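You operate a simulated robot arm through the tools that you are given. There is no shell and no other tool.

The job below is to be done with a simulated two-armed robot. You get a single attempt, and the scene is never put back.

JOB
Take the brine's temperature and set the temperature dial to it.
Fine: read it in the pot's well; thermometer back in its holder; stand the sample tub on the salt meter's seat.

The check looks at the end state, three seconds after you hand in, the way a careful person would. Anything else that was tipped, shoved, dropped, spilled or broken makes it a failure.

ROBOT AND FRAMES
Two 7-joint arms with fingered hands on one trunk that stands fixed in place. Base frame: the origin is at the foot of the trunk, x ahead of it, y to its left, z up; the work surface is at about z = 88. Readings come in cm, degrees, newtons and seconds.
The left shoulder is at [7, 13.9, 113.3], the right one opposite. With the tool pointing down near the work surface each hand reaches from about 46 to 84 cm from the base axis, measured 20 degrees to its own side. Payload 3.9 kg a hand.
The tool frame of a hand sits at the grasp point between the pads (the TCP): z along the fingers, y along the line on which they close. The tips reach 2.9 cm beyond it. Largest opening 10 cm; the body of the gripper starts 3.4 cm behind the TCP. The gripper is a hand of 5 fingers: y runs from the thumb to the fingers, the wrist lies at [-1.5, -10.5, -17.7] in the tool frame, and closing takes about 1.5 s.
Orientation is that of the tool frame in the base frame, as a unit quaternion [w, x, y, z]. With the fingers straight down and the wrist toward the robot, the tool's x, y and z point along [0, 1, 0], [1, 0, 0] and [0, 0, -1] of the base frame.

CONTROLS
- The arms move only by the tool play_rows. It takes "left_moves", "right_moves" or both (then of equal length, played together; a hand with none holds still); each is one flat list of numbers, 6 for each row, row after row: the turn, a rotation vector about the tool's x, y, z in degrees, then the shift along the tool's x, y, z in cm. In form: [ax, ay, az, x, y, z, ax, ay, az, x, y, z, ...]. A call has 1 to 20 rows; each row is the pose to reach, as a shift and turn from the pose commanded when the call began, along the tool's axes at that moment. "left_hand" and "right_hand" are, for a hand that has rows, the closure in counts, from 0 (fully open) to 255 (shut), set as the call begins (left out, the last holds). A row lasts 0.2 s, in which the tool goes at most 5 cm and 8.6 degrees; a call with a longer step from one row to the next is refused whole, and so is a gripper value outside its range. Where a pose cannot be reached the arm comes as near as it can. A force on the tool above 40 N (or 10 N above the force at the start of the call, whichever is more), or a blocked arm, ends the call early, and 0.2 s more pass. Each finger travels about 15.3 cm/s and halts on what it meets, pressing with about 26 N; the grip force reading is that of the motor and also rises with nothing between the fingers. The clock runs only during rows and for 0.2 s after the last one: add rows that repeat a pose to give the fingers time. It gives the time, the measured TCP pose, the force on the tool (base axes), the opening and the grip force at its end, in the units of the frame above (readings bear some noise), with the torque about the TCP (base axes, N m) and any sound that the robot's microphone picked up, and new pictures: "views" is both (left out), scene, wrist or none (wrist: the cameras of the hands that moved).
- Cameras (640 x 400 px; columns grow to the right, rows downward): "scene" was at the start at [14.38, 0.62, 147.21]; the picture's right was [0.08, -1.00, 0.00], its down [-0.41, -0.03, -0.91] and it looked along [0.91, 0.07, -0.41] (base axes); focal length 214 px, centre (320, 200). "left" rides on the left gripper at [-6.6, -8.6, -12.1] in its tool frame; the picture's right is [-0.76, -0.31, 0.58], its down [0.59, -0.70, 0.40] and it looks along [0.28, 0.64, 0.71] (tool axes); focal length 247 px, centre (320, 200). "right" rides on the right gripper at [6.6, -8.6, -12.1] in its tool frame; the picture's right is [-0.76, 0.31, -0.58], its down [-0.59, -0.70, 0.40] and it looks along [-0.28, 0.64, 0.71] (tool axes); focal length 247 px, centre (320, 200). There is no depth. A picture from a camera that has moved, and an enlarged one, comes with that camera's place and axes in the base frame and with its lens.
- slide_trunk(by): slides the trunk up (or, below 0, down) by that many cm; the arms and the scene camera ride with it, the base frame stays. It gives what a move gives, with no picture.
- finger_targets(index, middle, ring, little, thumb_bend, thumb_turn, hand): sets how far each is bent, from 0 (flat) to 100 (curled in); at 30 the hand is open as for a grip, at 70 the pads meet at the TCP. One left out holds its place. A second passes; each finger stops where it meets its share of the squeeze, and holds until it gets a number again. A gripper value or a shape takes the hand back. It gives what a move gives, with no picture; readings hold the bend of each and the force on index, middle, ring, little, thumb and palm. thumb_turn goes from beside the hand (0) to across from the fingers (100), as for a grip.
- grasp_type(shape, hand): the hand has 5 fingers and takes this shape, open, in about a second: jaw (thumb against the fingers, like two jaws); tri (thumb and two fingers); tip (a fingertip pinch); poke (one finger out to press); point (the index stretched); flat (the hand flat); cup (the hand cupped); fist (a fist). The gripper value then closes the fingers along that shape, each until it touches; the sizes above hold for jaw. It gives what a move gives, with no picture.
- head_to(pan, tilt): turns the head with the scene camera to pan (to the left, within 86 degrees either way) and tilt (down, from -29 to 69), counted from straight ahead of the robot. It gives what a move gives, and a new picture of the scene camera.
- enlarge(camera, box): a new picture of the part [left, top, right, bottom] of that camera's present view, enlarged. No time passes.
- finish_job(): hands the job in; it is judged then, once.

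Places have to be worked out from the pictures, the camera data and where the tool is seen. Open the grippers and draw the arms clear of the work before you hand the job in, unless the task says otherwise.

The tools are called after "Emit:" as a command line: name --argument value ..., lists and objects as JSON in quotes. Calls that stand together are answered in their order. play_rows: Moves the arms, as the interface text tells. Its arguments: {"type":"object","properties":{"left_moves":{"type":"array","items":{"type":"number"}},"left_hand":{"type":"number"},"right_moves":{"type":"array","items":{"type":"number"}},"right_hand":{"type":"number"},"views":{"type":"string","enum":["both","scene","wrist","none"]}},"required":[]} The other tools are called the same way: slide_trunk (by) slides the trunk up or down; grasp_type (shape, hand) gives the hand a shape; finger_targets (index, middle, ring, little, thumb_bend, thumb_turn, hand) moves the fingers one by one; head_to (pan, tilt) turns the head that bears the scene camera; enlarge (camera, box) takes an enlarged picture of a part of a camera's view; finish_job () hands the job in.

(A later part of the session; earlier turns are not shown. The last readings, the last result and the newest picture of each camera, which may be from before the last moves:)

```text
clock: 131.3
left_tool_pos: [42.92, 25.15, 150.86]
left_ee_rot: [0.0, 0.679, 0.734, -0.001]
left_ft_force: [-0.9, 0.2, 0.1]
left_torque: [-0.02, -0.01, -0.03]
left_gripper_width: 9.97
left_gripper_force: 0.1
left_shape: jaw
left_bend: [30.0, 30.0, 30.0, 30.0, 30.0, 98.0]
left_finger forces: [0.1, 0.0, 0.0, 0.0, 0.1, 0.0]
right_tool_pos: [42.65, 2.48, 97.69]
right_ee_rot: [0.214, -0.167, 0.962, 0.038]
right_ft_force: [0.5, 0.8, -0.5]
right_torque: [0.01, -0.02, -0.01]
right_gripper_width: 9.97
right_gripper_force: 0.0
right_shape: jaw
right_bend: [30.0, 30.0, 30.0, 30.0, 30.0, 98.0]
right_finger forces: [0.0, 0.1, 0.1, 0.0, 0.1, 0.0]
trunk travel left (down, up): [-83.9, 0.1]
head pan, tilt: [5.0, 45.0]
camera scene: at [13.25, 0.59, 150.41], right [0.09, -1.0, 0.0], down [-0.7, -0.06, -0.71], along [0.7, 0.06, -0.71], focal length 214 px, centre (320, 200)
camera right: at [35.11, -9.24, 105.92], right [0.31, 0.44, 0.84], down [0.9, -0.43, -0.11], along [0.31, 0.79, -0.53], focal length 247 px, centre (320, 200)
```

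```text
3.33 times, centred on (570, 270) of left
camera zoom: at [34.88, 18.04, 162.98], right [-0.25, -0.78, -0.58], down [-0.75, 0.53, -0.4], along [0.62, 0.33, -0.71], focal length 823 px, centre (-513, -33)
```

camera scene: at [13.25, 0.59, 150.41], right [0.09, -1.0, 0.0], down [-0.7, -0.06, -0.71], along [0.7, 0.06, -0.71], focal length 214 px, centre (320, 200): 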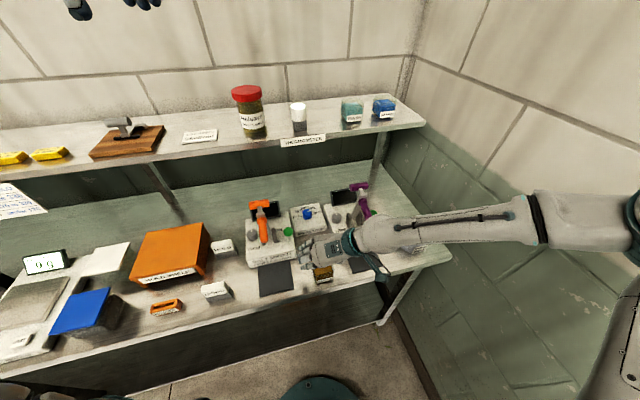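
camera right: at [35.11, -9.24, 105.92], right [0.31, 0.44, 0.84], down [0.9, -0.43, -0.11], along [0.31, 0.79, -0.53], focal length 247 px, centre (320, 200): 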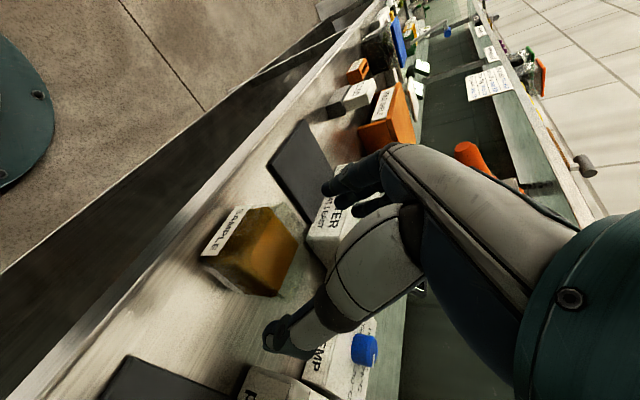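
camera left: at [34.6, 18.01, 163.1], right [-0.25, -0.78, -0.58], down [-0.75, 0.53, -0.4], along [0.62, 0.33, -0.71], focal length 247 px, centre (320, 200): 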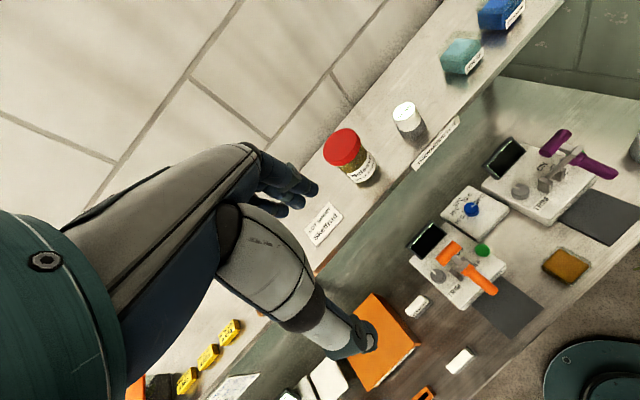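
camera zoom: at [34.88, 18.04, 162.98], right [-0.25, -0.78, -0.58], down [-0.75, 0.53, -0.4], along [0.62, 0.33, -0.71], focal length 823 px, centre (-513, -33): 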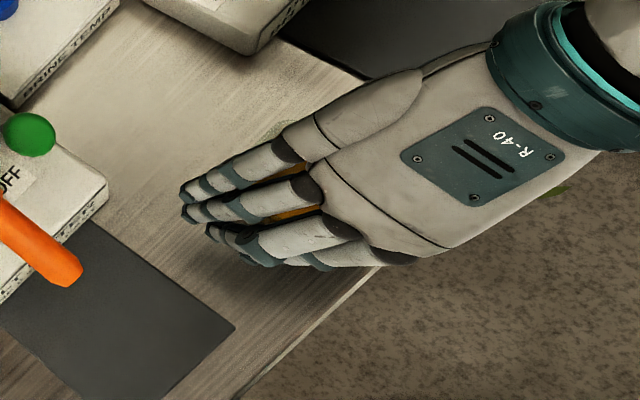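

The tub lies between the thumb and fingers once lowered. I descend to z 93.7 in small steps.

Emit:
play_rows --right_moves '[0, 0, 0, 0.45, -0.05, 0.9, 0, 0, 0, 0.9, -0.1, 1.8, 0, 0, 0, 1.35, -0.13, 2.7, 0, 0, 0, 1.8, -0.15, 3.58, 0, 0, 0, 1.8, -0.15, 3.58]' --views "both"

Emit:
enlarge --camera "right" --box '[180, 150, 400, 350]'

Emit:
enlarge --camera "scene" --box '[260, 210, 380, 300]'

```text
clock: 132.5
left_tool_pos: [42.91, 25.15, 150.83]
left_ee_rot: [0.0, 0.679, 0.734, 0.0]
left_ft_force: [0.5, 0.4, 0.1]
left_torque: [0.0, -0.04, 0.0]
left_gripper_width: 10.01
left_gripper_force: 0.0
left_shape: jaw
left_bend: [30.0, 30.0, 30.0, 30.0, 30.0, 98.0]
left_finger forces: [0.1, 0.1, 0.0, 0.0, 0.0, 0.0]
right_tool_pos: [42.67, 2.3, 93.79]
right_ee_rot: [0.214, -0.166, 0.962, 0.037]
right_ft_force: [0.0, 0.9, 0.1]
right_torque: [-0.04, -0.04, 0.0]
right_gripper_width: 9.99
right_gripper_force: 0.0
right_shape: jaw
right_bend: [30.0, 30.0, 30.0, 30.0, 30.0, 98.0]
right_finger forces: [0.0, 0.1, 0.0, 0.0, 0.0, 0.0]
trunk travel left (down, up): [-83.9, 0.1]
head pan, tilt: [5.0, 45.0]
camera scene: at [13.25, 0.58, 150.41], right [0.09, -1.0, 0.0], down [-0.7, -0.06, -0.71], along [0.7, 0.06, -0.71], focal length 214 px, centre (320, 200)
camera right: at [35.04, -9.38, 101.98], right [0.31, 0.44, 0.84], down [0.9, -0.43, -0.11], along [0.31, 0.79, -0.53], focal length 247 px, centre (320, 200)
```

scene: 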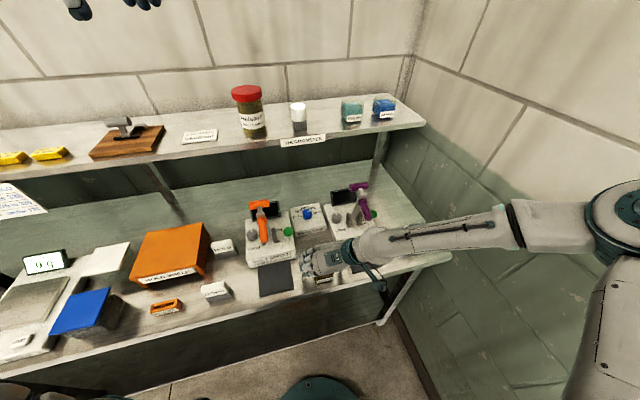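
right: 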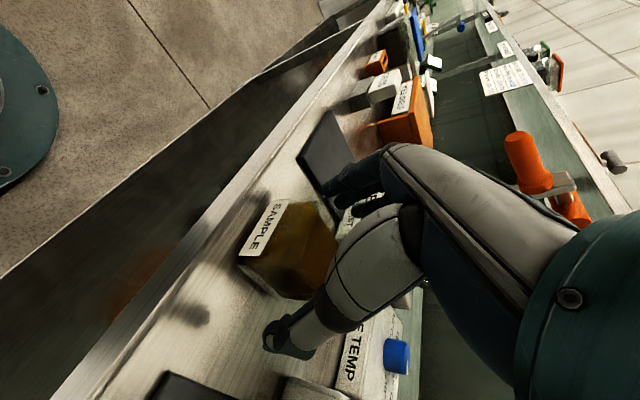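

```text
2.00 times, centred on (290, 250) of right
camera zoom: at [35.04, -9.38, 101.98], right [0.31, 0.44, 0.84], down [0.9, -0.43, -0.11], along [0.31, 0.79, -0.53], focal length 494 px, centre (380, 100)
```

zoom: 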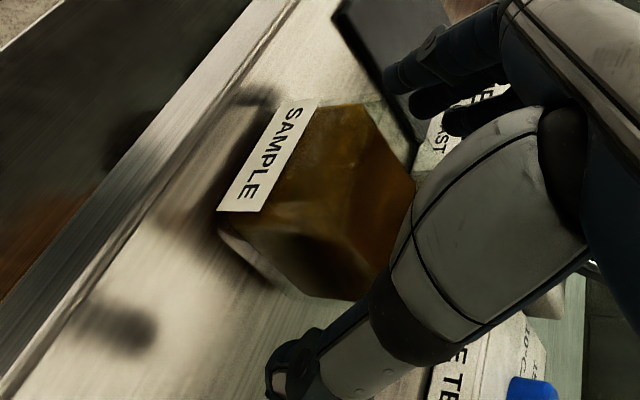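

```text
4.44 times, centred on (320, 255) of scene
camera zoom: at [13.25, 0.58, 150.41], right [0.09, -1.0, 0.0], down [-0.7, -0.06, -0.71], along [0.7, 0.06, -0.71], focal length 953 px, centre (320, -44)
```

zoom: 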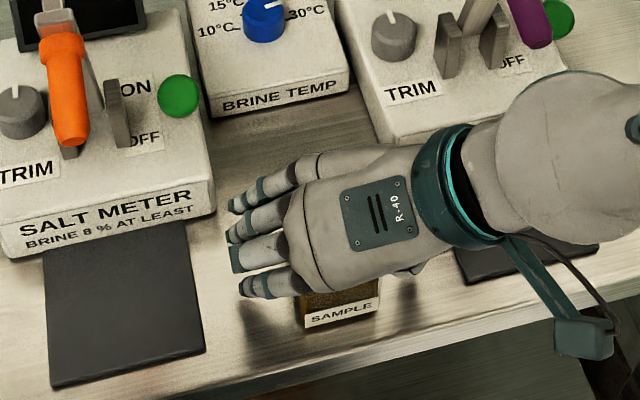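

The tub sits between the thumb (right) and the fingers (left). I half-close to check contact symmetry.

Emit:
play_rows --right_moves '[0, 0, 0, 0, 0, 0, 0, 0, 0, 0, 0, 0, 0, 0, 0, 0, 0, 0, 0, 0, 0, 0, 0, 0]' --right_hand 90 --views "none"

Emit:
enlarge --camera "right" --box '[180, 150, 400, 350]'

Emit:
enlarge --camera "scene" --box '[290, 230, 350, 290]'

Emit:
enlarge --camera "left" --box '[520, 230, 620, 320]'

```text
clock: 133.5
left_tool_pos: [42.87, 25.15, 150.91]
left_ee_rot: [-0.001, 0.678, 0.735, -0.002]
left_ft_force: [0.1, 0.4, 0.3]
left_torque: [0.01, 0.02, 0.0]
left_gripper_width: 9.99
left_gripper_force: 0.0
left_shape: jaw
left_bend: [30.0, 30.0, 30.0, 30.0, 30.0, 98.0]
left_finger forces: [0.0, 0.0, 0.1, 0.0, 0.0, 0.0]
right_tool_pos: [42.46, 2.37, 93.88]
right_ee_rot: [0.214, -0.167, 0.962, 0.038]
right_ft_force: [0.0, 0.3, 0.2]
right_torque: [-0.02, 0.01, 0.01]
right_gripper_width: 6.51
right_gripper_force: 0.1
right_shape: jaw
right_bend: [40.0, 37.0, 27.0, 43.0, 30.0, 99.0]
right_finger forces: [0.3, 0.1, 0.1, 0.0, 0.0, 0.1]
trunk travel left (down, up): [-83.9, 0.1]
head pan, tilt: [5.0, 45.0]
```

```text
2.00 times, centred on (290, 250) of right
camera zoom: at [35.05, -9.37, 101.98], right [0.31, 0.44, 0.84], down [0.9, -0.43, -0.11], along [0.31, 0.79, -0.53], focal length 494 px, centre (380, 100)
```

zoom: 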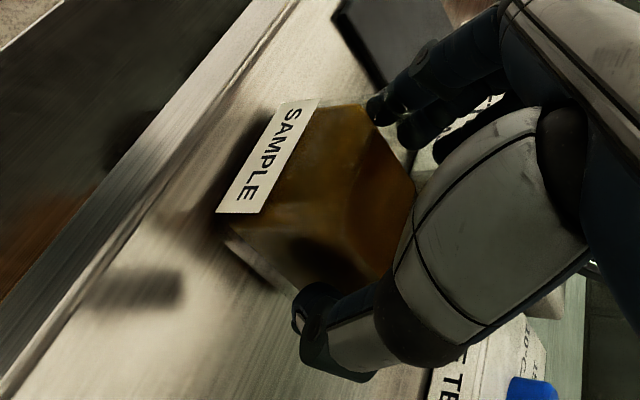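

```text
6.67 times, centred on (320, 260) of scene
camera zoom: at [13.27, 0.59, 150.4], right [0.09, -1.0, 0.0], down [-0.7, -0.06, -0.71], along [0.7, 0.06, -0.71], focal length 1430 px, centre (320, -200)
```

zoom: 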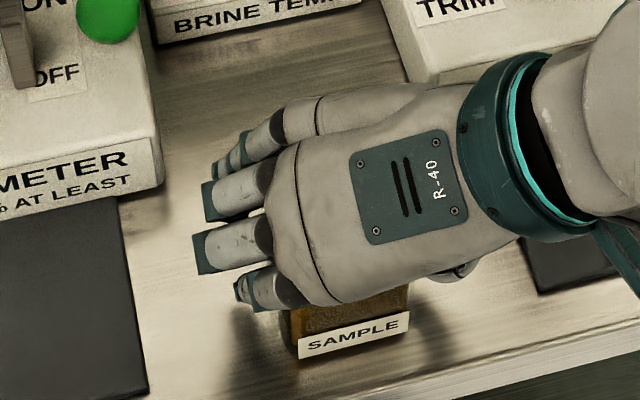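

```text
4.44 times, centred on (570, 275) of left
camera zoom: at [34.9, 18.03, 162.98], right [-0.25, -0.78, -0.58], down [-0.75, 0.53, -0.4], along [0.62, 0.33, -0.71], focal length 1098 px, centre (-791, -133)
```

zoom: 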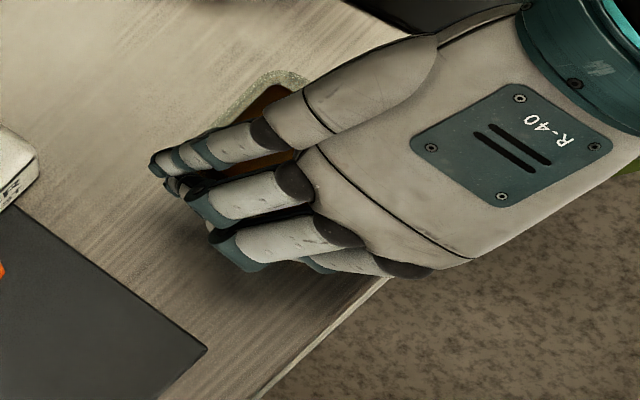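

The index just touches on the left and the thumb is close on the right. I close to grip.

Emit:
play_rows --right_moves '[0, 0, 0, 0, 0, 0, 0, 0, 0, 0, 0, 0, 0, 0, 0, 0, 0, 0, 0, 0, 0, 0, 0, 0, 0, 0, 0, 0, 0, 0]' --right_hand 140 --views "none"

Emit:
enlarge --camera "right" --box '[180, 150, 400, 350]'

Emit:
enlarge --camera "scene" --box '[290, 230, 350, 290]'

```text
clock: 134.7
left_tool_pos: [42.91, 25.21, 150.87]
left_ee_rot: [0.0, 0.679, 0.734, -0.002]
left_ft_force: [-0.7, -0.2, 0.0]
left_torque: [-0.03, 0.0, 0.03]
left_gripper_width: 10.01
left_gripper_force: 0.1
left_shape: jaw
left_bend: [30.0, 30.0, 30.0, 30.0, 30.0, 98.0]
left_finger forces: [0.1, 0.0, 0.0, 0.0, 0.0, 0.1]
right_tool_pos: [42.56, 2.32, 93.72]
right_ee_rot: [0.214, -0.167, 0.962, 0.037]
right_ft_force: [0.5, 0.5, -0.1]
right_torque: [-0.08, -0.05, -0.01]
right_gripper_width: 5.36
right_gripper_force: 25.9
right_shape: jaw
right_bend: [39.0, 41.0, 74.0, 51.0, 31.0, 100.0]
right_finger forces: [14.4, 6.7, 3.0, 0.1, 24.5, 0.0]
trunk travel left (down, up): [-83.9, 0.1]
head pan, tilt: [5.0, 45.0]
```

```text
2.00 times, centred on (290, 250) of right
camera zoom: at [35.06, -9.38, 101.98], right [0.31, 0.44, 0.84], down [0.9, -0.43, -0.11], along [0.31, 0.79, -0.53], focal length 494 px, centre (380, 100)
```

zoom: 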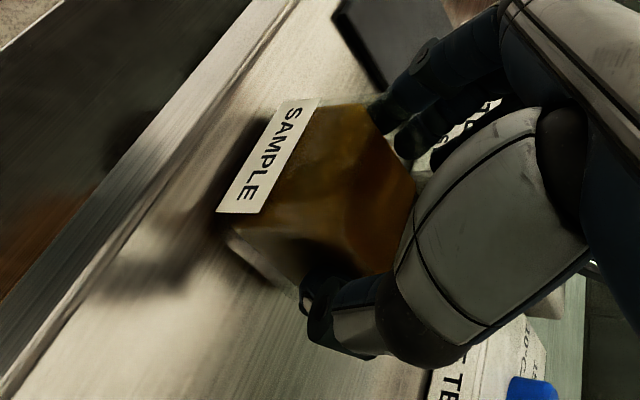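

```text
6.67 times, centred on (320, 260) of scene
camera zoom: at [13.28, 0.58, 150.4], right [0.09, -1.0, 0.0], down [-0.7, -0.06, -0.71], along [0.7, 0.06, -0.71], focal length 1430 px, centre (320, -200)
```

zoom: 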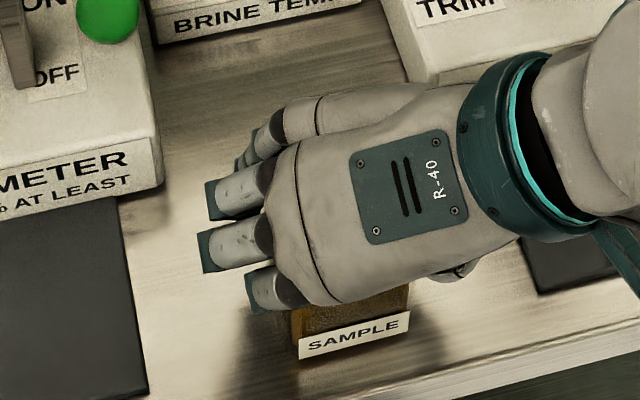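

Firm grip: 5.36 cm wide, thumb 24 N against three fingers. I lift straight up 3 cm slowly.

Emit:
play_rows --right_moves '[0, 0, 0, -0.21, 0, -0.45, 0, 0, 0, -0.42, 0, -0.91, 0, 0, 0, -0.64, 0, -1.36, 0, 0, 0, -0.85, 0, -1.81, 0, 0, 0, -1.06, 0, -2.27, 0, 0, 0, -1.27, 0, -2.72, 0, 0, 0, -1.27, 0, -2.72]' --views "both"

Emit:
enlarge --camera "scene" --box '[260, 210, 380, 300]'

Emit:
enlarge --camera "right" --box '[180, 150, 400, 350]'

```text
clock: 136.3
left_tool_pos: [42.89, 25.28, 150.93]
left_ee_rot: [0.0, 0.679, 0.734, -0.001]
left_ft_force: [0.4, 0.0, -0.6]
left_torque: [0.0, 0.04, -0.03]
left_gripper_width: 9.99
left_gripper_force: 0.1
left_shape: jaw
left_bend: [30.0, 30.0, 30.0, 30.0, 30.0, 98.0]
left_finger forces: [0.0, 0.0, 0.0, 0.1, 0.0, 0.0]
right_tool_pos: [42.56, 2.28, 96.76]
right_ee_rot: [0.213, -0.167, 0.962, 0.037]
right_ft_force: [0.6, -0.9, -1.8]
right_torque: [-0.02, 0.02, -0.01]
right_gripper_width: 5.37
right_gripper_force: 25.9
right_shape: jaw
right_bend: [39.0, 41.0, 74.0, 51.0, 31.0, 99.0]
right_finger forces: [14.6, 6.6, 3.1, 0.0, 24.3, 0.0]
trunk travel left (down, up): [-83.9, 0.1]
head pan, tilt: [5.0, 45.0]
camera scene: at [13.29, 0.58, 150.4], right [0.09, -1.0, 0.0], down [-0.7, -0.06, -0.71], along [0.7, 0.06, -0.71], focal length 214 px, centre (320, 200)
camera right: at [35.07, -9.41, 104.93], right [0.31, 0.44, 0.84], down [0.9, -0.43, -0.11], along [0.31, 0.79, -0.53], focal length 247 px, centre (320, 200)
```

scene: 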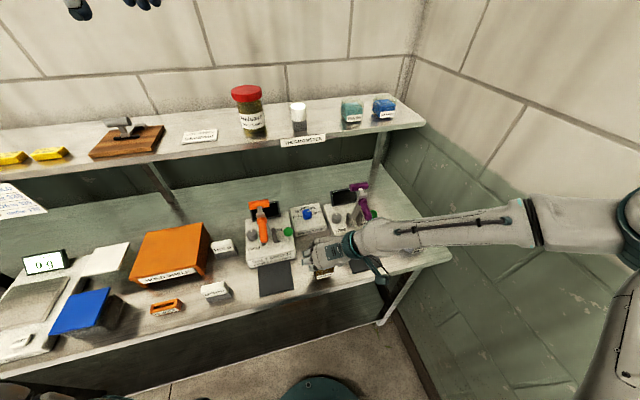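
right: 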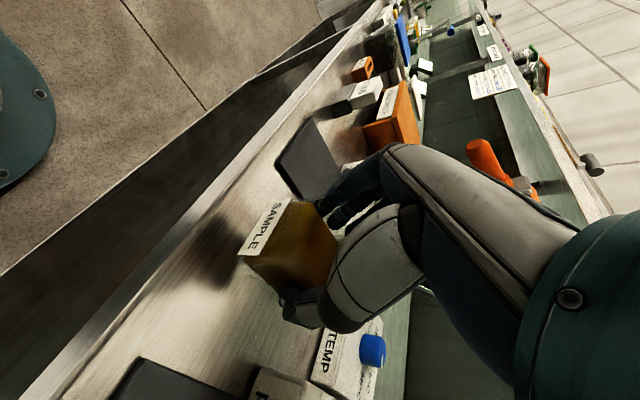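

```text
4.44 times, centred on (320, 255) of scene
camera zoom: at [13.29, 0.58, 150.4], right [0.09, -1.0, 0.0], down [-0.7, -0.06, -0.71], along [0.7, 0.06, -0.71], focal length 953 px, centre (320, -44)
```

zoom: 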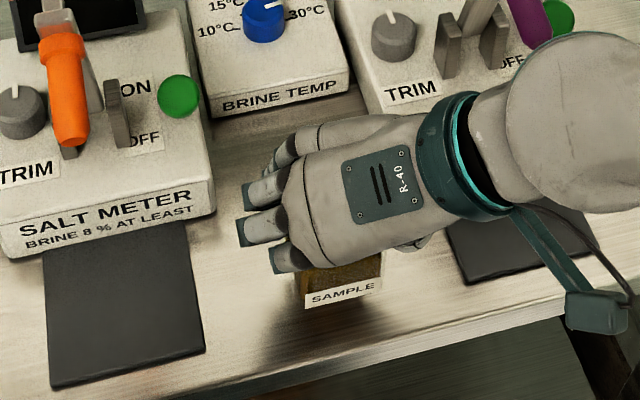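

```text
2.00 times, centred on (290, 250) of right
camera zoom: at [35.07, -9.41, 104.93], right [0.31, 0.44, 0.84], down [0.9, -0.43, -0.11], along [0.31, 0.79, -0.53], focal length 494 px, centre (380, 100)
```

zoom: 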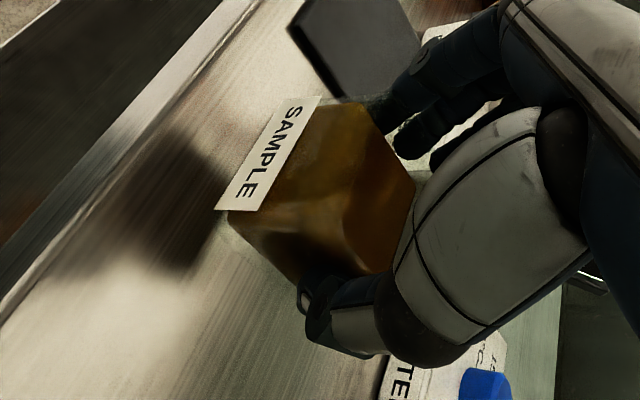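

The tub is lifted level, but at this pitch the knuckles would come too close to the orange handle over the seat. I set the tub back down in place and will re-grip it with a steeper pitch (45°).

Emit:
play_rows --right_moves '[0, 0, 0, 0.25, 0, 0.54, 0, 0, 0, 0.51, 0, 1.09, 0, 0, 0, 0.76, 0, 1.63, 0, 0, 0, 1.0, 0, 2.15, 0, 0, 0, 1.16, 0, 2.49, 0, 0, 0, 1.25, 0, 2.68, 0, 0, 0, 1.25, 0, 2.68]' --views "none"

```text
clock: 137.9
left_tool_pos: [42.9, 25.11, 150.84]
left_ee_rot: [0.001, 0.678, 0.735, -0.001]
left_ft_force: [-0.4, 0.5, -0.7]
left_torque: [-0.03, 0.02, -0.01]
left_gripper_width: 9.97
left_gripper_force: 0.0
left_shape: jaw
left_bend: [30.0, 30.0, 30.0, 30.0, 30.0, 98.0]
left_finger forces: [0.0, 0.1, 0.0, 0.0, 0.1, 0.0]
right_tool_pos: [42.57, 2.28, 93.68]
right_ee_rot: [0.214, -0.167, 0.962, 0.037]
right_ft_force: [-1.6, 1.4, 5.0]
right_torque: [-0.14, -0.1, -0.03]
right_gripper_width: 5.37
right_gripper_force: 26.0
right_shape: jaw
right_bend: [39.0, 41.0, 74.0, 51.0, 31.0, 100.0]
right_finger forces: [15.1, 7.1, 3.8, 0.1, 25.5, 0.0]
trunk travel left (down, up): [-83.9, 0.1]
head pan, tilt: [5.0, 45.0]
```

Contact at 5 N: the tub stands on the bench again. I open, and pitch the hand 20° further (to 45°) about its closing axis, slightly raised.

Emit:
play_rows --right_moves '[0, 0, 0, 0, 0, 0, 0, 0, 0, 0, 0, 0, 0, 0, 0, 0, 0, 0, 0, 0, 0, 0, 0, 0, 0, -5, 0, -0.08, 0, -0.16, 0, -10, 0, -0.15, 0, -0.32, 0, -15, 0, -0.19, 0, -0.41, 0, -20, 0, -0.21, 0, -0.45, 0, -20, 0, -0.21, 0, -0.45]' --right_hand 60 --views "both"

Emit:
enlarge --camera "right" --box '[180, 150, 400, 350]'

Emit:
enlarge --camera "scene" --box '[260, 210, 380, 300]'

Emit:
enlarge --camera "left" --box '[500, 210, 640, 330]'

```text
clock: 139.9
left_tool_pos: [42.84, 25.21, 150.9]
left_ee_rot: [0.0, 0.679, 0.734, 0.0]
left_ft_force: [0.4, 1.0, 0.3]
left_torque: [0.0, 0.01, 0.0]
left_gripper_width: 10.01
left_gripper_force: 0.0
left_shape: jaw
left_bend: [30.0, 30.0, 30.0, 30.0, 30.0, 98.0]
left_finger forces: [0.0, 0.1, 0.0, 0.1, 0.0, 0.0]
right_tool_pos: [42.31, 2.16, 94.15]
right_ee_rot: [0.378, -0.158, 0.91, 0.065]
right_ft_force: [-0.7, -0.6, 0.5]
right_torque: [0.02, -0.02, 0.02]
right_gripper_width: 7.61
right_gripper_force: 0.2
right_shape: jaw
right_bend: [39.0, 34.0, 25.0, 38.0, 30.0, 99.0]
right_finger forces: [0.1, 0.1, 0.1, 0.0, 0.1, 0.0]
trunk travel left (down, up): [-83.9, 0.1]
head pan, tilt: [5.0, 45.0]
camera scene: at [13.28, 0.55, 150.4], right [0.09, -1.0, 0.0], down [-0.7, -0.06, -0.71], along [0.7, 0.06, -0.71], focal length 214 px, centre (320, 200)
camera right: at [32.88, -10.2, 98.08], right [0.01, 0.33, 0.94], down [0.89, -0.43, 0.14], along [0.45, 0.84, -0.3], focal length 247 px, centre (320, 200)
```

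scene: 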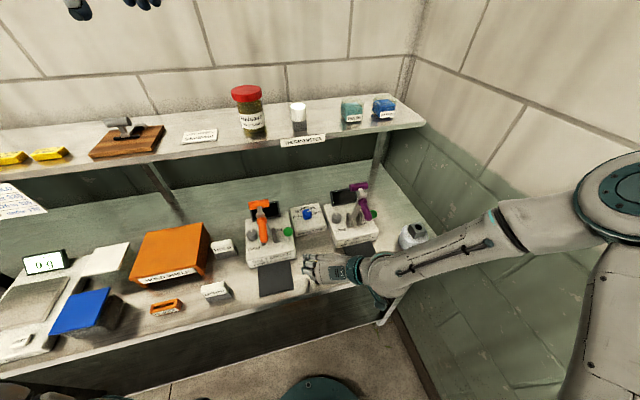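
right: 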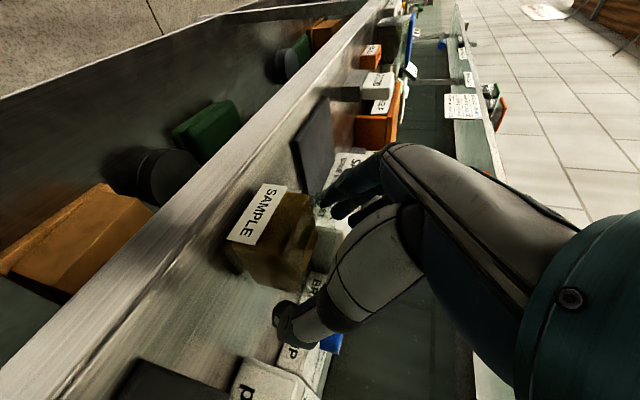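

```text
2.00 times, centred on (290, 250) of right
camera zoom: at [32.88, -10.2, 98.08], right [0.01, 0.33, 0.94], down [0.89, -0.43, 0.14], along [0.45, 0.84, -0.3], focal length 494 px, centre (380, 100)
```

zoom: 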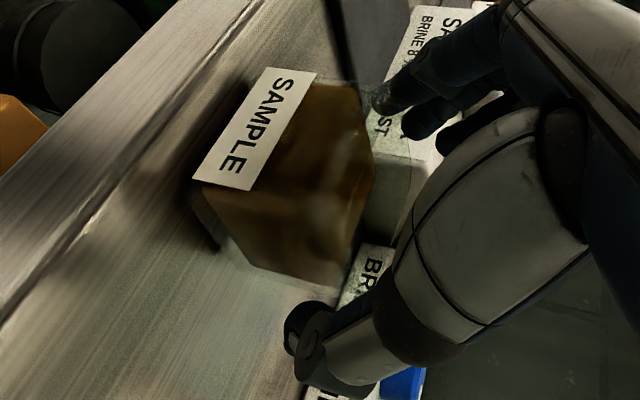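

```text
4.44 times, centred on (320, 255) of scene
camera zoom: at [13.28, 0.55, 150.4], right [0.09, -1.0, 0.0], down [-0.7, -0.06, -0.71], along [0.7, 0.06, -0.71], focal length 953 px, centre (320, -44)
```

zoom: 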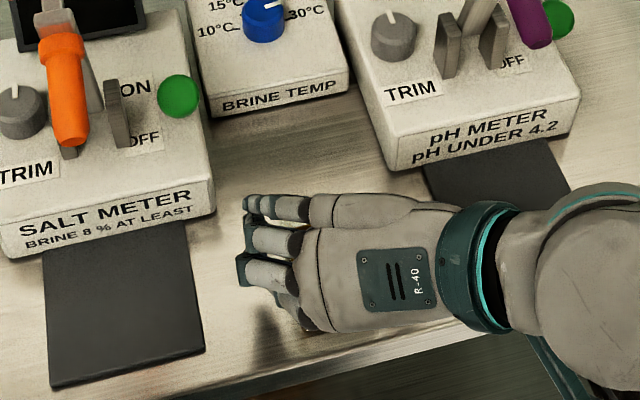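

```text
3.33 times, centred on (570, 270) of left
camera zoom: at [34.92, 17.99, 162.98], right [-0.25, -0.78, -0.58], down [-0.75, 0.53, -0.4], along [0.62, 0.33, -0.71], focal length 823 px, centre (-513, -33)
```

zoom: 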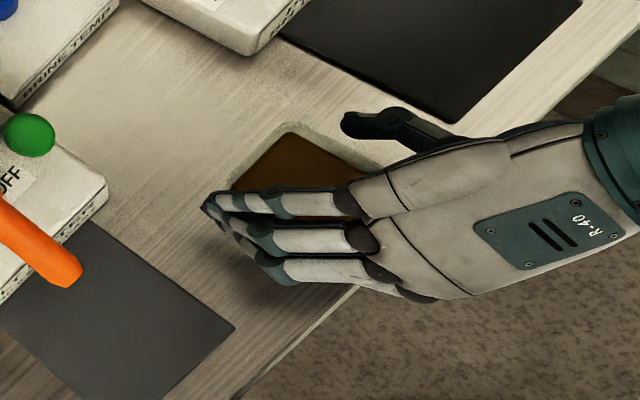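

The pitch is now 45° and the tub still sits between thumb and fingers. I grip it.

Emit:
play_rows --right_moves '[0, 0, 0, 0, 0, 0, 0, 0, 0, 0, 0, 0, 0, 0, 0, 0, 0, 0, 0, 0, 0, 0, 0, 0]' --right_hand 100 --views "none"

Emit:
play_rows --right_moves '[0, 0, 0, 0, 0, 0, 0, 0, 0, 0, 0, 0, 0, 0, 0, 0, 0, 0, 0, 0, 0, 0, 0, 0, 0, 0, 0, 0, 0, 0]' --right_hand 140 --views "none"

Emit:
enlarge --camera "right" --box '[180, 150, 400, 350]'

Emit:
enlarge --camera "left" --box '[500, 210, 640, 330]'

```text
clock: 140.9
left_tool_pos: [42.94, 25.19, 150.78]
left_ee_rot: [0.0, 0.679, 0.734, -0.002]
left_ft_force: [-0.4, -0.3, -0.3]
left_torque: [0.0, 0.0, -0.03]
left_gripper_width: 9.98
left_gripper_force: 0.0
left_shape: jaw
left_bend: [30.0, 30.0, 30.0, 30.0, 30.0, 98.0]
left_finger forces: [0.0, 0.0, 0.0, 0.0, 0.1, 0.0]
right_tool_pos: [42.44, 2.27, 94.24]
right_ee_rot: [0.378, -0.158, 0.91, 0.066]
right_ft_force: [0.4, -0.8, -0.2]
right_torque: [-0.01, 0.01, -0.03]
right_gripper_width: 6.1
right_gripper_force: 0.1
right_shape: jaw
right_bend: [40.0, 38.0, 73.0, 44.0, 30.0, 99.0]
right_finger forces: [0.3, 0.0, 0.1, 0.1, 0.0, 0.0]
trunk travel left (down, up): [-83.9, 0.1]
head pan, tilt: [5.0, 45.0]
```

```text
clock: 142.1
left_tool_pos: [42.89, 25.12, 150.81]
left_ee_rot: [0.0, 0.679, 0.734, -0.002]
left_ft_force: [0.6, -0.3, 0.8]
left_torque: [-0.03, 0.01, -0.02]
left_gripper_width: 9.98
left_gripper_force: 0.0
left_shape: jaw
left_bend: [30.0, 30.0, 30.0, 30.0, 30.0, 98.0]
left_finger forces: [0.1, 0.0, 0.0, 0.1, 0.0, 0.1]
right_tool_pos: [42.31, 2.14, 94.06]
right_ee_rot: [0.376, -0.158, 0.91, 0.065]
right_ft_force: [-0.1, -0.8, -0.5]
right_torque: [0.02, 0.04, 0.0]
right_gripper_width: 5.61
right_gripper_force: 25.5
right_shape: jaw
right_bend: [39.0, 40.0, 74.0, 51.0, 32.0, 100.0]
right_finger forces: [15.5, 7.0, 0.0, 0.1, 22.6, 0.0]
trunk travel left (down, up): [-83.9, 0.1]
head pan, tilt: [5.0, 45.0]
```

```text
2.00 times, centred on (290, 250) of right
camera zoom: at [32.89, -10.17, 98.1], right [0.02, 0.33, 0.94], down [0.89, -0.43, 0.13], along [0.45, 0.84, -0.3], focal length 494 px, centre (380, 100)
```

zoom: 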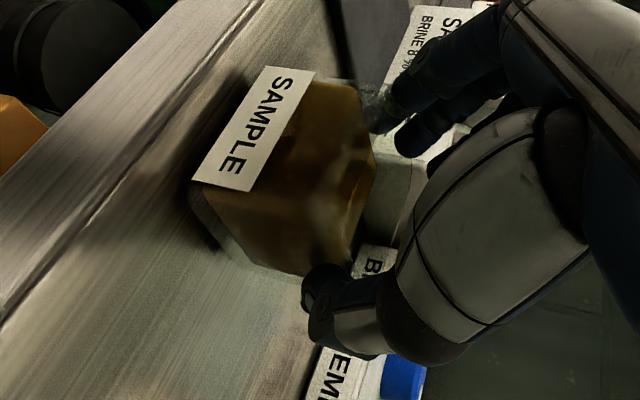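

```text
3.33 times, centred on (570, 270) of left
camera zoom: at [34.92, 18.02, 162.98], right [-0.25, -0.78, -0.58], down [-0.75, 0.53, -0.4], along [0.62, 0.33, -0.71], focal length 823 px, centre (-513, -33)
```

zoom: 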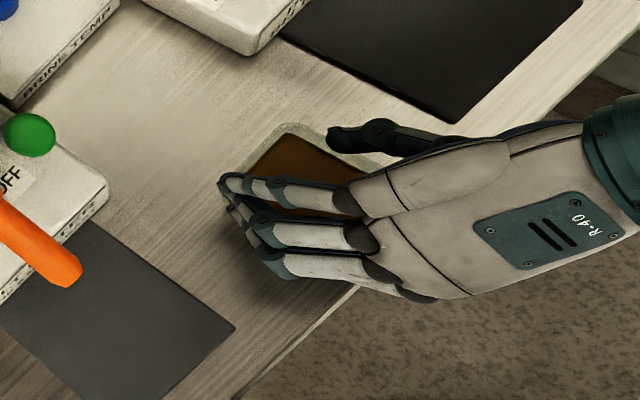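

Gripped again (thumb 22.6 N, index 15.5, middle 7). I lift 1.6 cm and carry the tub level over to the salt seat.

Emit:
play_rows --right_moves '[0, 0, 0, -0.28, 0, -0.28, 0, 0, 0, -0.57, 0, -0.57, 0, 0, 0, -0.85, 0, -0.85, 0, 0, 0, -1.13, 0, -1.13, 0, 0, 0, -1.13, 0, -1.13]' --views "none"

Emit:
play_rows --right_moves '[0, 0, 0, -0.1, 1.2, 0.1, 0, 0, 0, -0.3, 3.4, 0.3, 0, 0, 0, -0.5, 5.7, 0.5, 0, 0, 0, -0.7, 8.0, 0.7, 0, 0, 0, -0.85, 9.7, 0.84, 0, 0, 0, -0.85, 9.7, 0.84]' --views "both"

Emit:
enlarge --camera "scene" --box '[230, 190, 370, 300]'

Emit:
enlarge --camera "left" --box '[440, 200, 620, 340]'

```text
clock: 143.3
left_tool_pos: [42.93, 25.2, 150.88]
left_ee_rot: [-0.001, 0.678, 0.735, 0.0]
left_ft_force: [-0.2, 0.8, 0.0]
left_torque: [-0.02, -0.01, -0.01]
left_gripper_width: 9.99
left_gripper_force: 0.0
left_shape: jaw
left_bend: [30.0, 30.0, 30.0, 30.0, 30.0, 98.0]
left_finger forces: [0.0, 0.0, 0.0, 0.0, 0.0, 0.0]
right_tool_pos: [42.45, 2.18, 95.67]
right_ee_rot: [0.377, -0.158, 0.91, 0.065]
right_ft_force: [-0.2, -0.3, -1.4]
right_torque: [0.02, -0.01, 0.01]
right_gripper_width: 5.62
right_gripper_force: 25.8
right_shape: jaw
right_bend: [39.0, 40.0, 74.0, 51.0, 32.0, 100.0]
right_finger forces: [15.6, 7.1, 0.1, 0.0, 22.7, 0.0]
trunk travel left (down, up): [-83.9, 0.1]
head pan, tilt: [5.0, 45.0]
```

```text
clock: 144.7
left_tool_pos: [42.87, 25.07, 150.85]
left_ee_rot: [-0.001, 0.679, 0.734, -0.001]
left_ft_force: [0.0, -0.4, 0.2]
left_torque: [0.03, 0.04, 0.0]
left_gripper_width: 9.97
left_gripper_force: 0.1
left_shape: jaw
left_bend: [30.0, 30.0, 30.0, 30.0, 30.0, 98.0]
left_finger forces: [0.0, 0.0, 0.0, 0.0, 0.0, 0.1]
right_tool_pos: [40.02, 11.79, 95.78]
right_ee_rot: [0.377, -0.157, 0.91, 0.066]
right_ft_force: [0.4, -0.4, -1.3]
right_torque: [0.02, 0.01, 0.02]
right_gripper_width: 5.59
right_gripper_force: 25.8
right_shape: jaw
right_bend: [39.0, 40.0, 74.0, 51.0, 32.0, 100.0]
right_finger forces: [15.6, 7.1, 0.0, 0.1, 22.7, 0.1]
trunk travel left (down, up): [-83.9, 0.1]
head pan, tilt: [5.0, 45.0]
camera scene: at [13.31, 0.51, 150.4], right [0.09, -1.0, 0.0], down [-0.7, -0.06, -0.71], along [0.7, 0.06, -0.71], focal length 214 px, centre (320, 200)
camera right: at [30.62, -0.72, 99.69], right [0.02, 0.33, 0.94], down [0.89, -0.43, 0.13], along [0.45, 0.84, -0.3], focal length 247 px, centre (320, 200)
```

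scene: 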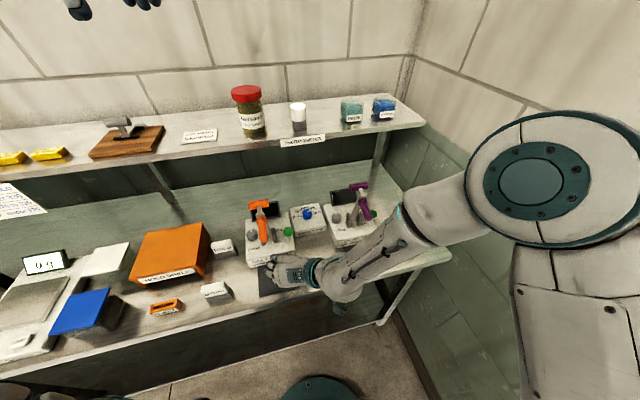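
right: 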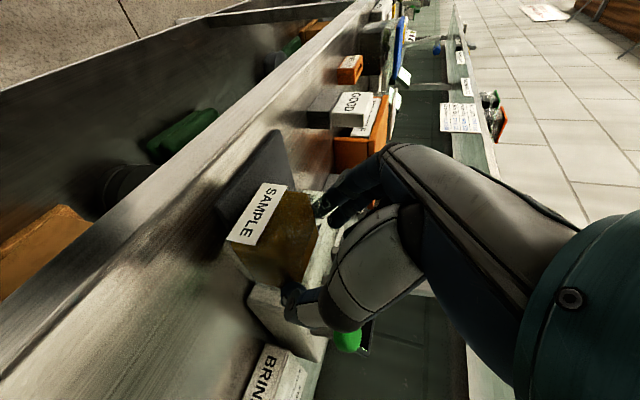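

```text
3.64 times, centred on (300, 245) of scene
camera zoom: at [13.31, 0.51, 150.4], right [0.09, -1.0, 0.0], down [-0.7, -0.06, -0.71], along [0.7, 0.06, -0.71], focal length 780 px, centre (393, 36)
```

zoom: 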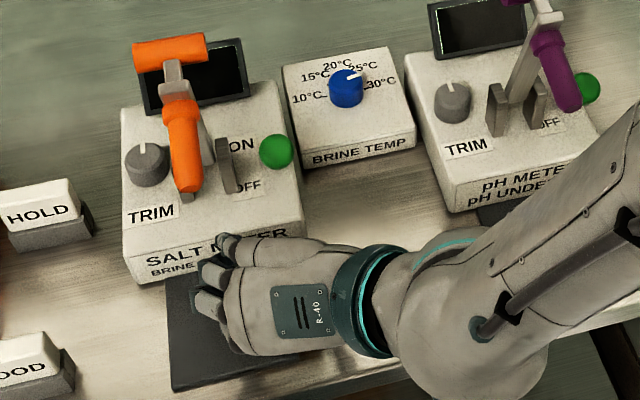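

```text
2.86 times, centred on (530, 270) of left
camera zoom: at [34.95, 17.95, 162.98], right [-0.25, -0.78, -0.58], down [-0.75, 0.53, -0.4], along [0.62, 0.33, -0.71], focal length 706 px, centre (-280, 0)
```

zoom: 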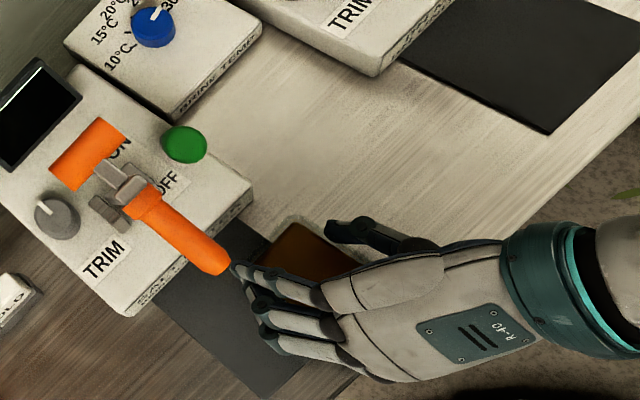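

It is level and clear: the fingers pass in front of the handle end. I move the last 4 cm to be over the seat.

Emit:
play_rows --right_moves '[0, 0, 0, -0.11, 0.99, 0.11, 0, 0, 0, -0.22, 1.98, 0.22, 0, 0, 0, -0.34, 2.97, 0.33, 0, 0, 0, -0.45, 3.96, 0.44, 0, 0, 0, -0.45, 3.96, 0.44]' --views "both"

Emit:
enlarge --camera "scene" --box '[230, 190, 370, 300]'

Emit:
enlarge --camera "left" --box '[440, 200, 620, 340]'

Emit:
enlarge --camera "right" --box '[180, 110, 400, 350]'

```text
clock: 145.9
left_tool_pos: [43.0, 25.15, 150.86]
left_ee_rot: [0.0, 0.679, 0.734, -0.001]
left_ft_force: [-0.1, -0.4, 0.5]
left_torque: [0.01, 0.02, 0.0]
left_gripper_width: 9.99
left_gripper_force: 0.1
left_shape: jaw
left_bend: [30.0, 30.0, 30.0, 30.0, 30.0, 98.0]
left_finger forces: [0.1, 0.0, 0.0, 0.0, 0.0, 0.0]
right_tool_pos: [39.64, 15.77, 95.79]
right_ee_rot: [0.378, -0.158, 0.91, 0.065]
right_ft_force: [-0.4, 0.5, -1.4]
right_torque: [-0.05, 0.03, 0.0]
right_gripper_width: 5.6
right_gripper_force: 26.2
right_shape: jaw
right_bend: [39.0, 40.0, 74.0, 51.0, 32.0, 100.0]
right_finger forces: [15.6, 7.2, 0.1, 0.1, 22.7, 0.0]
trunk travel left (down, up): [-83.9, 0.1]
head pan, tilt: [5.0, 45.0]
camera scene: at [13.3, 0.54, 150.4], right [0.09, -1.0, 0.0], down [-0.7, -0.06, -0.71], along [0.7, 0.06, -0.71], focal length 214 px, centre (320, 200)
camera right: at [30.09, 3.32, 99.76], right [0.02, 0.33, 0.94], down [0.89, -0.43, 0.13], along [0.45, 0.84, -0.3], focal length 247 px, centre (320, 200)
```

scene: 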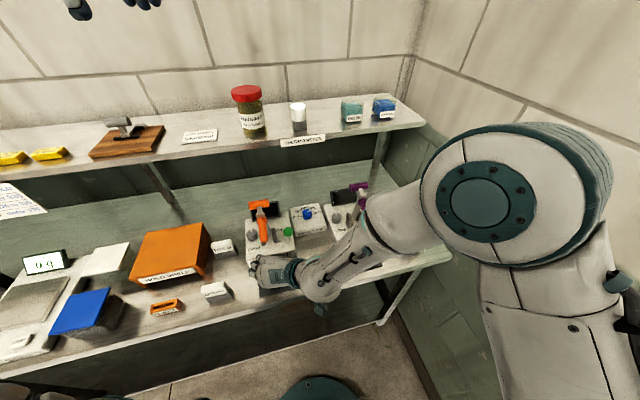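
right: 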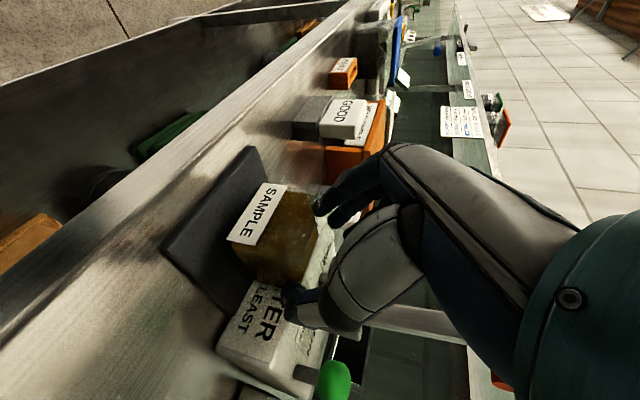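

```text
3.64 times, centred on (300, 245) of scene
camera zoom: at [13.3, 0.54, 150.4], right [0.09, -1.0, 0.0], down [-0.7, -0.06, -0.71], along [0.7, 0.06, -0.71], focal length 780 px, centre (393, 36)
```

zoom: 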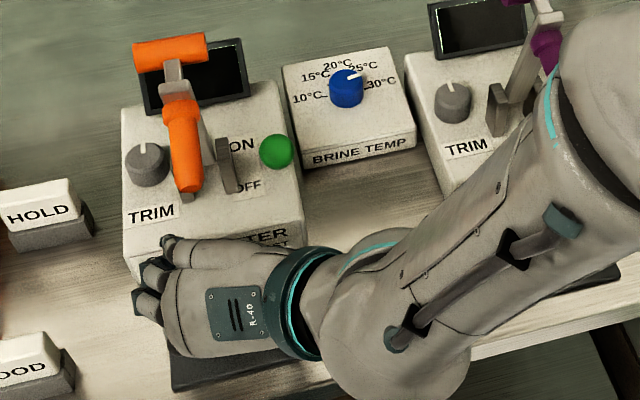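

```text
2.86 times, centred on (530, 270) of left
camera zoom: at [34.93, 17.98, 162.98], right [-0.25, -0.78, -0.58], down [-0.75, 0.53, -0.4], along [0.62, 0.33, -0.71], focal length 706 px, centre (-280, 0)
```

zoom: 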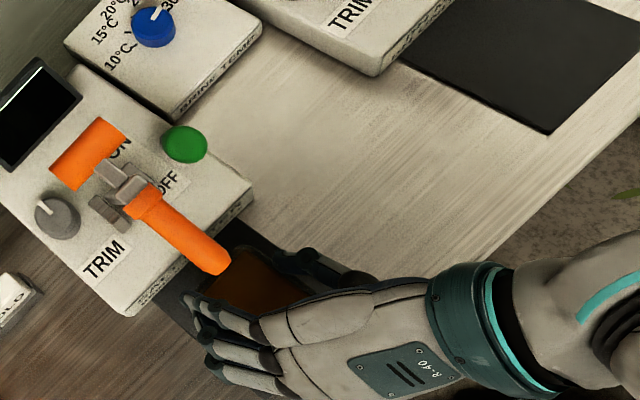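

```text
1.67 times, centred on (290, 230) of right
camera zoom: at [30.09, 3.32, 99.76], right [0.02, 0.33, 0.94], down [0.89, -0.43, 0.13], along [0.45, 0.84, -0.3], focal length 412 px, centre (370, 150)
```

zoom: 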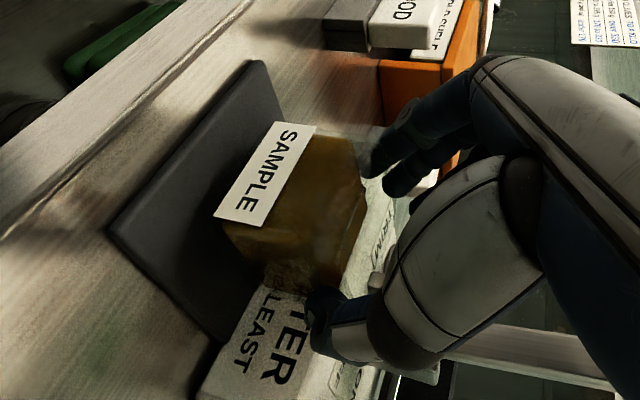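

The tub is centred over the seat. I lower it gently, watching the force.

Emit:
play_rows --right_moves '[0, 0, 0, 0.18, 0, 0.18, 0, 0, 0, 0.35, 0, 0.35, 0, 0, 0, 0.53, 0, 0.53, 0, 0, 0, 0.63, 0, 0.63, 0, 0, 0, 0.63, 0, 0.63]' --views "none"

Emit:
enlarge --camera "right" --box '[180, 110, 400, 350]'

```text
clock: 147.1
left_tool_pos: [43.01, 25.15, 150.92]
left_ee_rot: [-0.001, 0.679, 0.734, 0.0]
left_ft_force: [0.7, -0.2, 0.2]
left_torque: [0.02, -0.01, -0.02]
left_gripper_width: 10.0
left_gripper_force: 0.1
left_shape: jaw
left_bend: [30.0, 30.0, 30.0, 30.0, 30.0, 98.0]
left_finger forces: [0.2, 0.0, 0.1, 0.0, 0.0, 0.0]
right_tool_pos: [39.66, 15.6, 94.84]
right_ee_rot: [0.378, -0.157, 0.91, 0.067]
right_ft_force: [-0.1, 0.2, -0.6]
right_torque: [-0.02, 0.0, 0.01]
right_gripper_width: 5.62
right_gripper_force: 26.1
right_shape: jaw
right_bend: [39.0, 40.0, 74.0, 51.0, 32.0, 100.0]
right_finger forces: [15.6, 7.1, 0.1, 0.0, 22.7, 0.1]
trunk travel left (down, up): [-83.9, 0.1]
head pan, tilt: [5.0, 45.0]
```

```text
1.67 times, centred on (290, 230) of right
camera zoom: at [30.11, 3.21, 98.86], right [0.02, 0.33, 0.94], down [0.89, -0.43, 0.13], along [0.45, 0.84, -0.3], focal length 412 px, centre (370, 150)
```

zoom: 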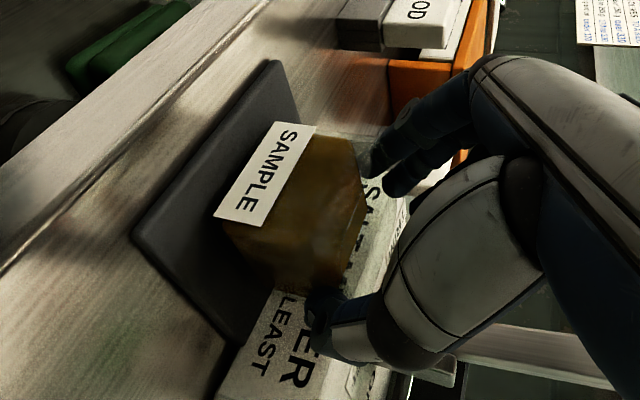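

Not yet in contact. I continue in fine steps.

Emit:
play_rows --right_moves '[0, 0, 0, 0.07, 0, 0.07, 0, 0, 0, 0.14, 0, 0.14, 0, 0, 0, 0.2, 0, 0.2, 0, 0, 0, 0.2, 0, 0.2]' --views "none"

```text
clock: 148.1
left_tool_pos: [42.91, 25.18, 150.71]
left_ee_rot: [0.0, 0.679, 0.734, -0.001]
left_ft_force: [0.7, -0.2, 0.8]
left_torque: [0.0, -0.03, 0.03]
left_gripper_width: 9.99
left_gripper_force: 0.1
left_shape: jaw
left_bend: [30.0, 30.0, 30.0, 30.0, 30.0, 98.0]
left_finger forces: [0.0, 0.1, 0.1, 0.0, 0.0, 0.0]
right_tool_pos: [40.11, 15.63, 95.14]
right_ee_rot: [0.378, -0.147, 0.911, 0.07]
right_ft_force: [0.3, 0.5, -0.8]
right_torque: [0.0, 0.03, -0.03]
right_gripper_width: 5.62
right_gripper_force: 26.1
right_shape: jaw
right_bend: [39.0, 40.0, 74.0, 51.0, 32.0, 100.0]
right_finger forces: [15.6, 7.2, 0.0, 0.0, 22.8, 0.0]
trunk travel left (down, up): [-83.9, 0.1]
head pan, tilt: [5.0, 45.0]
```

The hand drifted forward and up slightly instead of down, so the arm is touching something. I look.

Emit:
head_to --pan -20 --tilt 60

Emit:
enlarge --camera "left" --box '[400, 130, 640, 400]'

Emit:
enlarge --camera "right" --box '[180, 110, 400, 350]'

```text
clock: 149.0
left_tool_pos: [42.84, 25.18, 150.86]
left_ee_rot: [0.0, 0.679, 0.734, -0.001]
left_ft_force: [-0.8, -0.3, 0.4]
left_torque: [-0.03, -0.02, -0.01]
left_gripper_width: 9.99
left_gripper_force: 0.0
left_shape: jaw
left_bend: [30.0, 30.0, 30.0, 30.0, 30.0, 98.0]
left_finger forces: [0.1, 0.0, 0.0, 0.0, 0.0, 0.0]
right_tool_pos: [40.12, 15.63, 95.25]
right_ee_rot: [0.38, -0.148, 0.91, 0.072]
right_ft_force: [0.5, -0.5, -2.2]
right_torque: [0.01, 0.05, -0.02]
right_gripper_width: 5.62
right_gripper_force: 26.0
right_shape: jaw
right_bend: [39.0, 40.0, 74.0, 51.0, 32.0, 100.0]
right_finger forces: [15.6, 7.2, 0.0, 0.2, 22.7, 0.0]
trunk travel left (down, up): [-83.9, 0.1]
head pan, tilt: [-20.0, 60.0]
camera scene: at [11.45, -2.39, 148.46], right [-0.34, -0.94, 0.0], down [-0.81, 0.3, -0.5], along [0.47, -0.17, -0.87], focal length 214 px, centre (320, 200)
```

scene: 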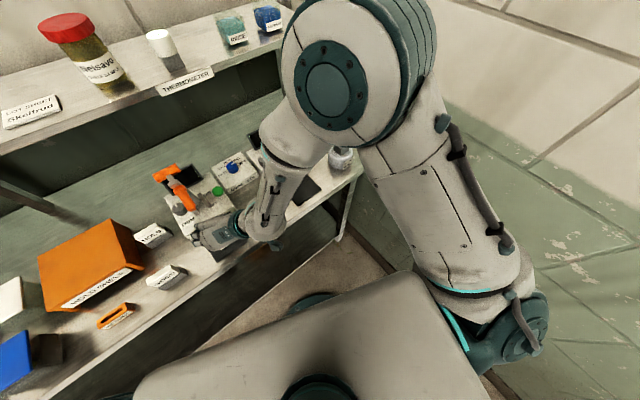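

```text
1.48 times, centred on (520, 265) of left
camera zoom: at [34.93, 18.04, 162.97], right [-0.25, -0.78, -0.58], down [-0.75, 0.53, -0.4], along [0.62, 0.33, -0.71], focal length 366 px, centre (24, 104)
```

zoom: 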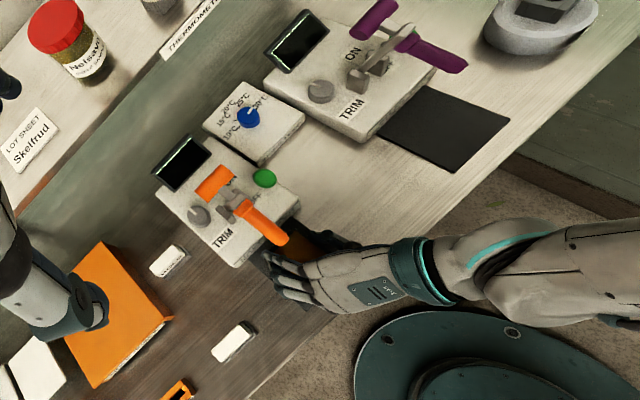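

```text
1.67 times, centred on (290, 230) of right
camera zoom: at [30.35, 3.32, 98.98], right [0.02, 0.31, 0.95], down [0.89, -0.44, 0.13], along [0.46, 0.84, -0.29], focal length 412 px, centre (370, 150)
```

zoom: 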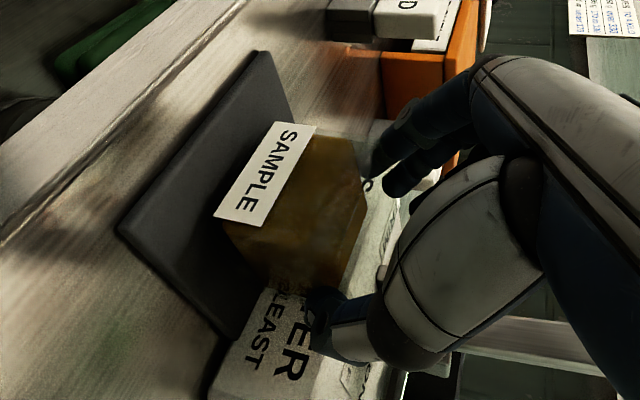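

It is only the right upper arm meeting the robot's own torso corner. I undo the last 0.28 cm, and will lower the tub with the trunk slide instead, which moves the whole arm down without changing its posture.

Emit:
play_rows --right_moves '[0, 0, 0, -0.1, 0, -0.1, 0, 0, 0, -0.22, 0, -0.22, 0, 0, 0, -0.22, 0, -0.22]' --views "none"

```text
clock: 149.8
left_tool_pos: [42.94, 25.13, 150.89]
left_ee_rot: [0.0, 0.678, 0.735, -0.002]
left_ft_force: [-0.6, -0.6, 0.1]
left_torque: [0.01, 0.0, 0.0]
left_gripper_width: 10.0
left_gripper_force: 0.0
left_shape: jaw
left_bend: [30.0, 30.0, 30.0, 30.0, 30.0, 98.0]
left_finger forces: [0.0, 0.0, 0.1, 0.0, 0.0, 0.0]
right_tool_pos: [40.12, 15.47, 95.42]
right_ee_rot: [0.375, -0.144, 0.913, 0.071]
right_ft_force: [-0.4, 0.2, -0.6]
right_torque: [0.0, 0.01, 0.0]
right_gripper_width: 5.61
right_gripper_force: 26.0
right_shape: jaw
right_bend: [39.0, 40.0, 74.0, 51.0, 32.0, 100.0]
right_finger forces: [15.6, 7.1, 0.0, 0.0, 22.6, 0.1]
trunk travel left (down, up): [-83.9, 0.1]
head pan, tilt: [-20.0, 60.0]
```

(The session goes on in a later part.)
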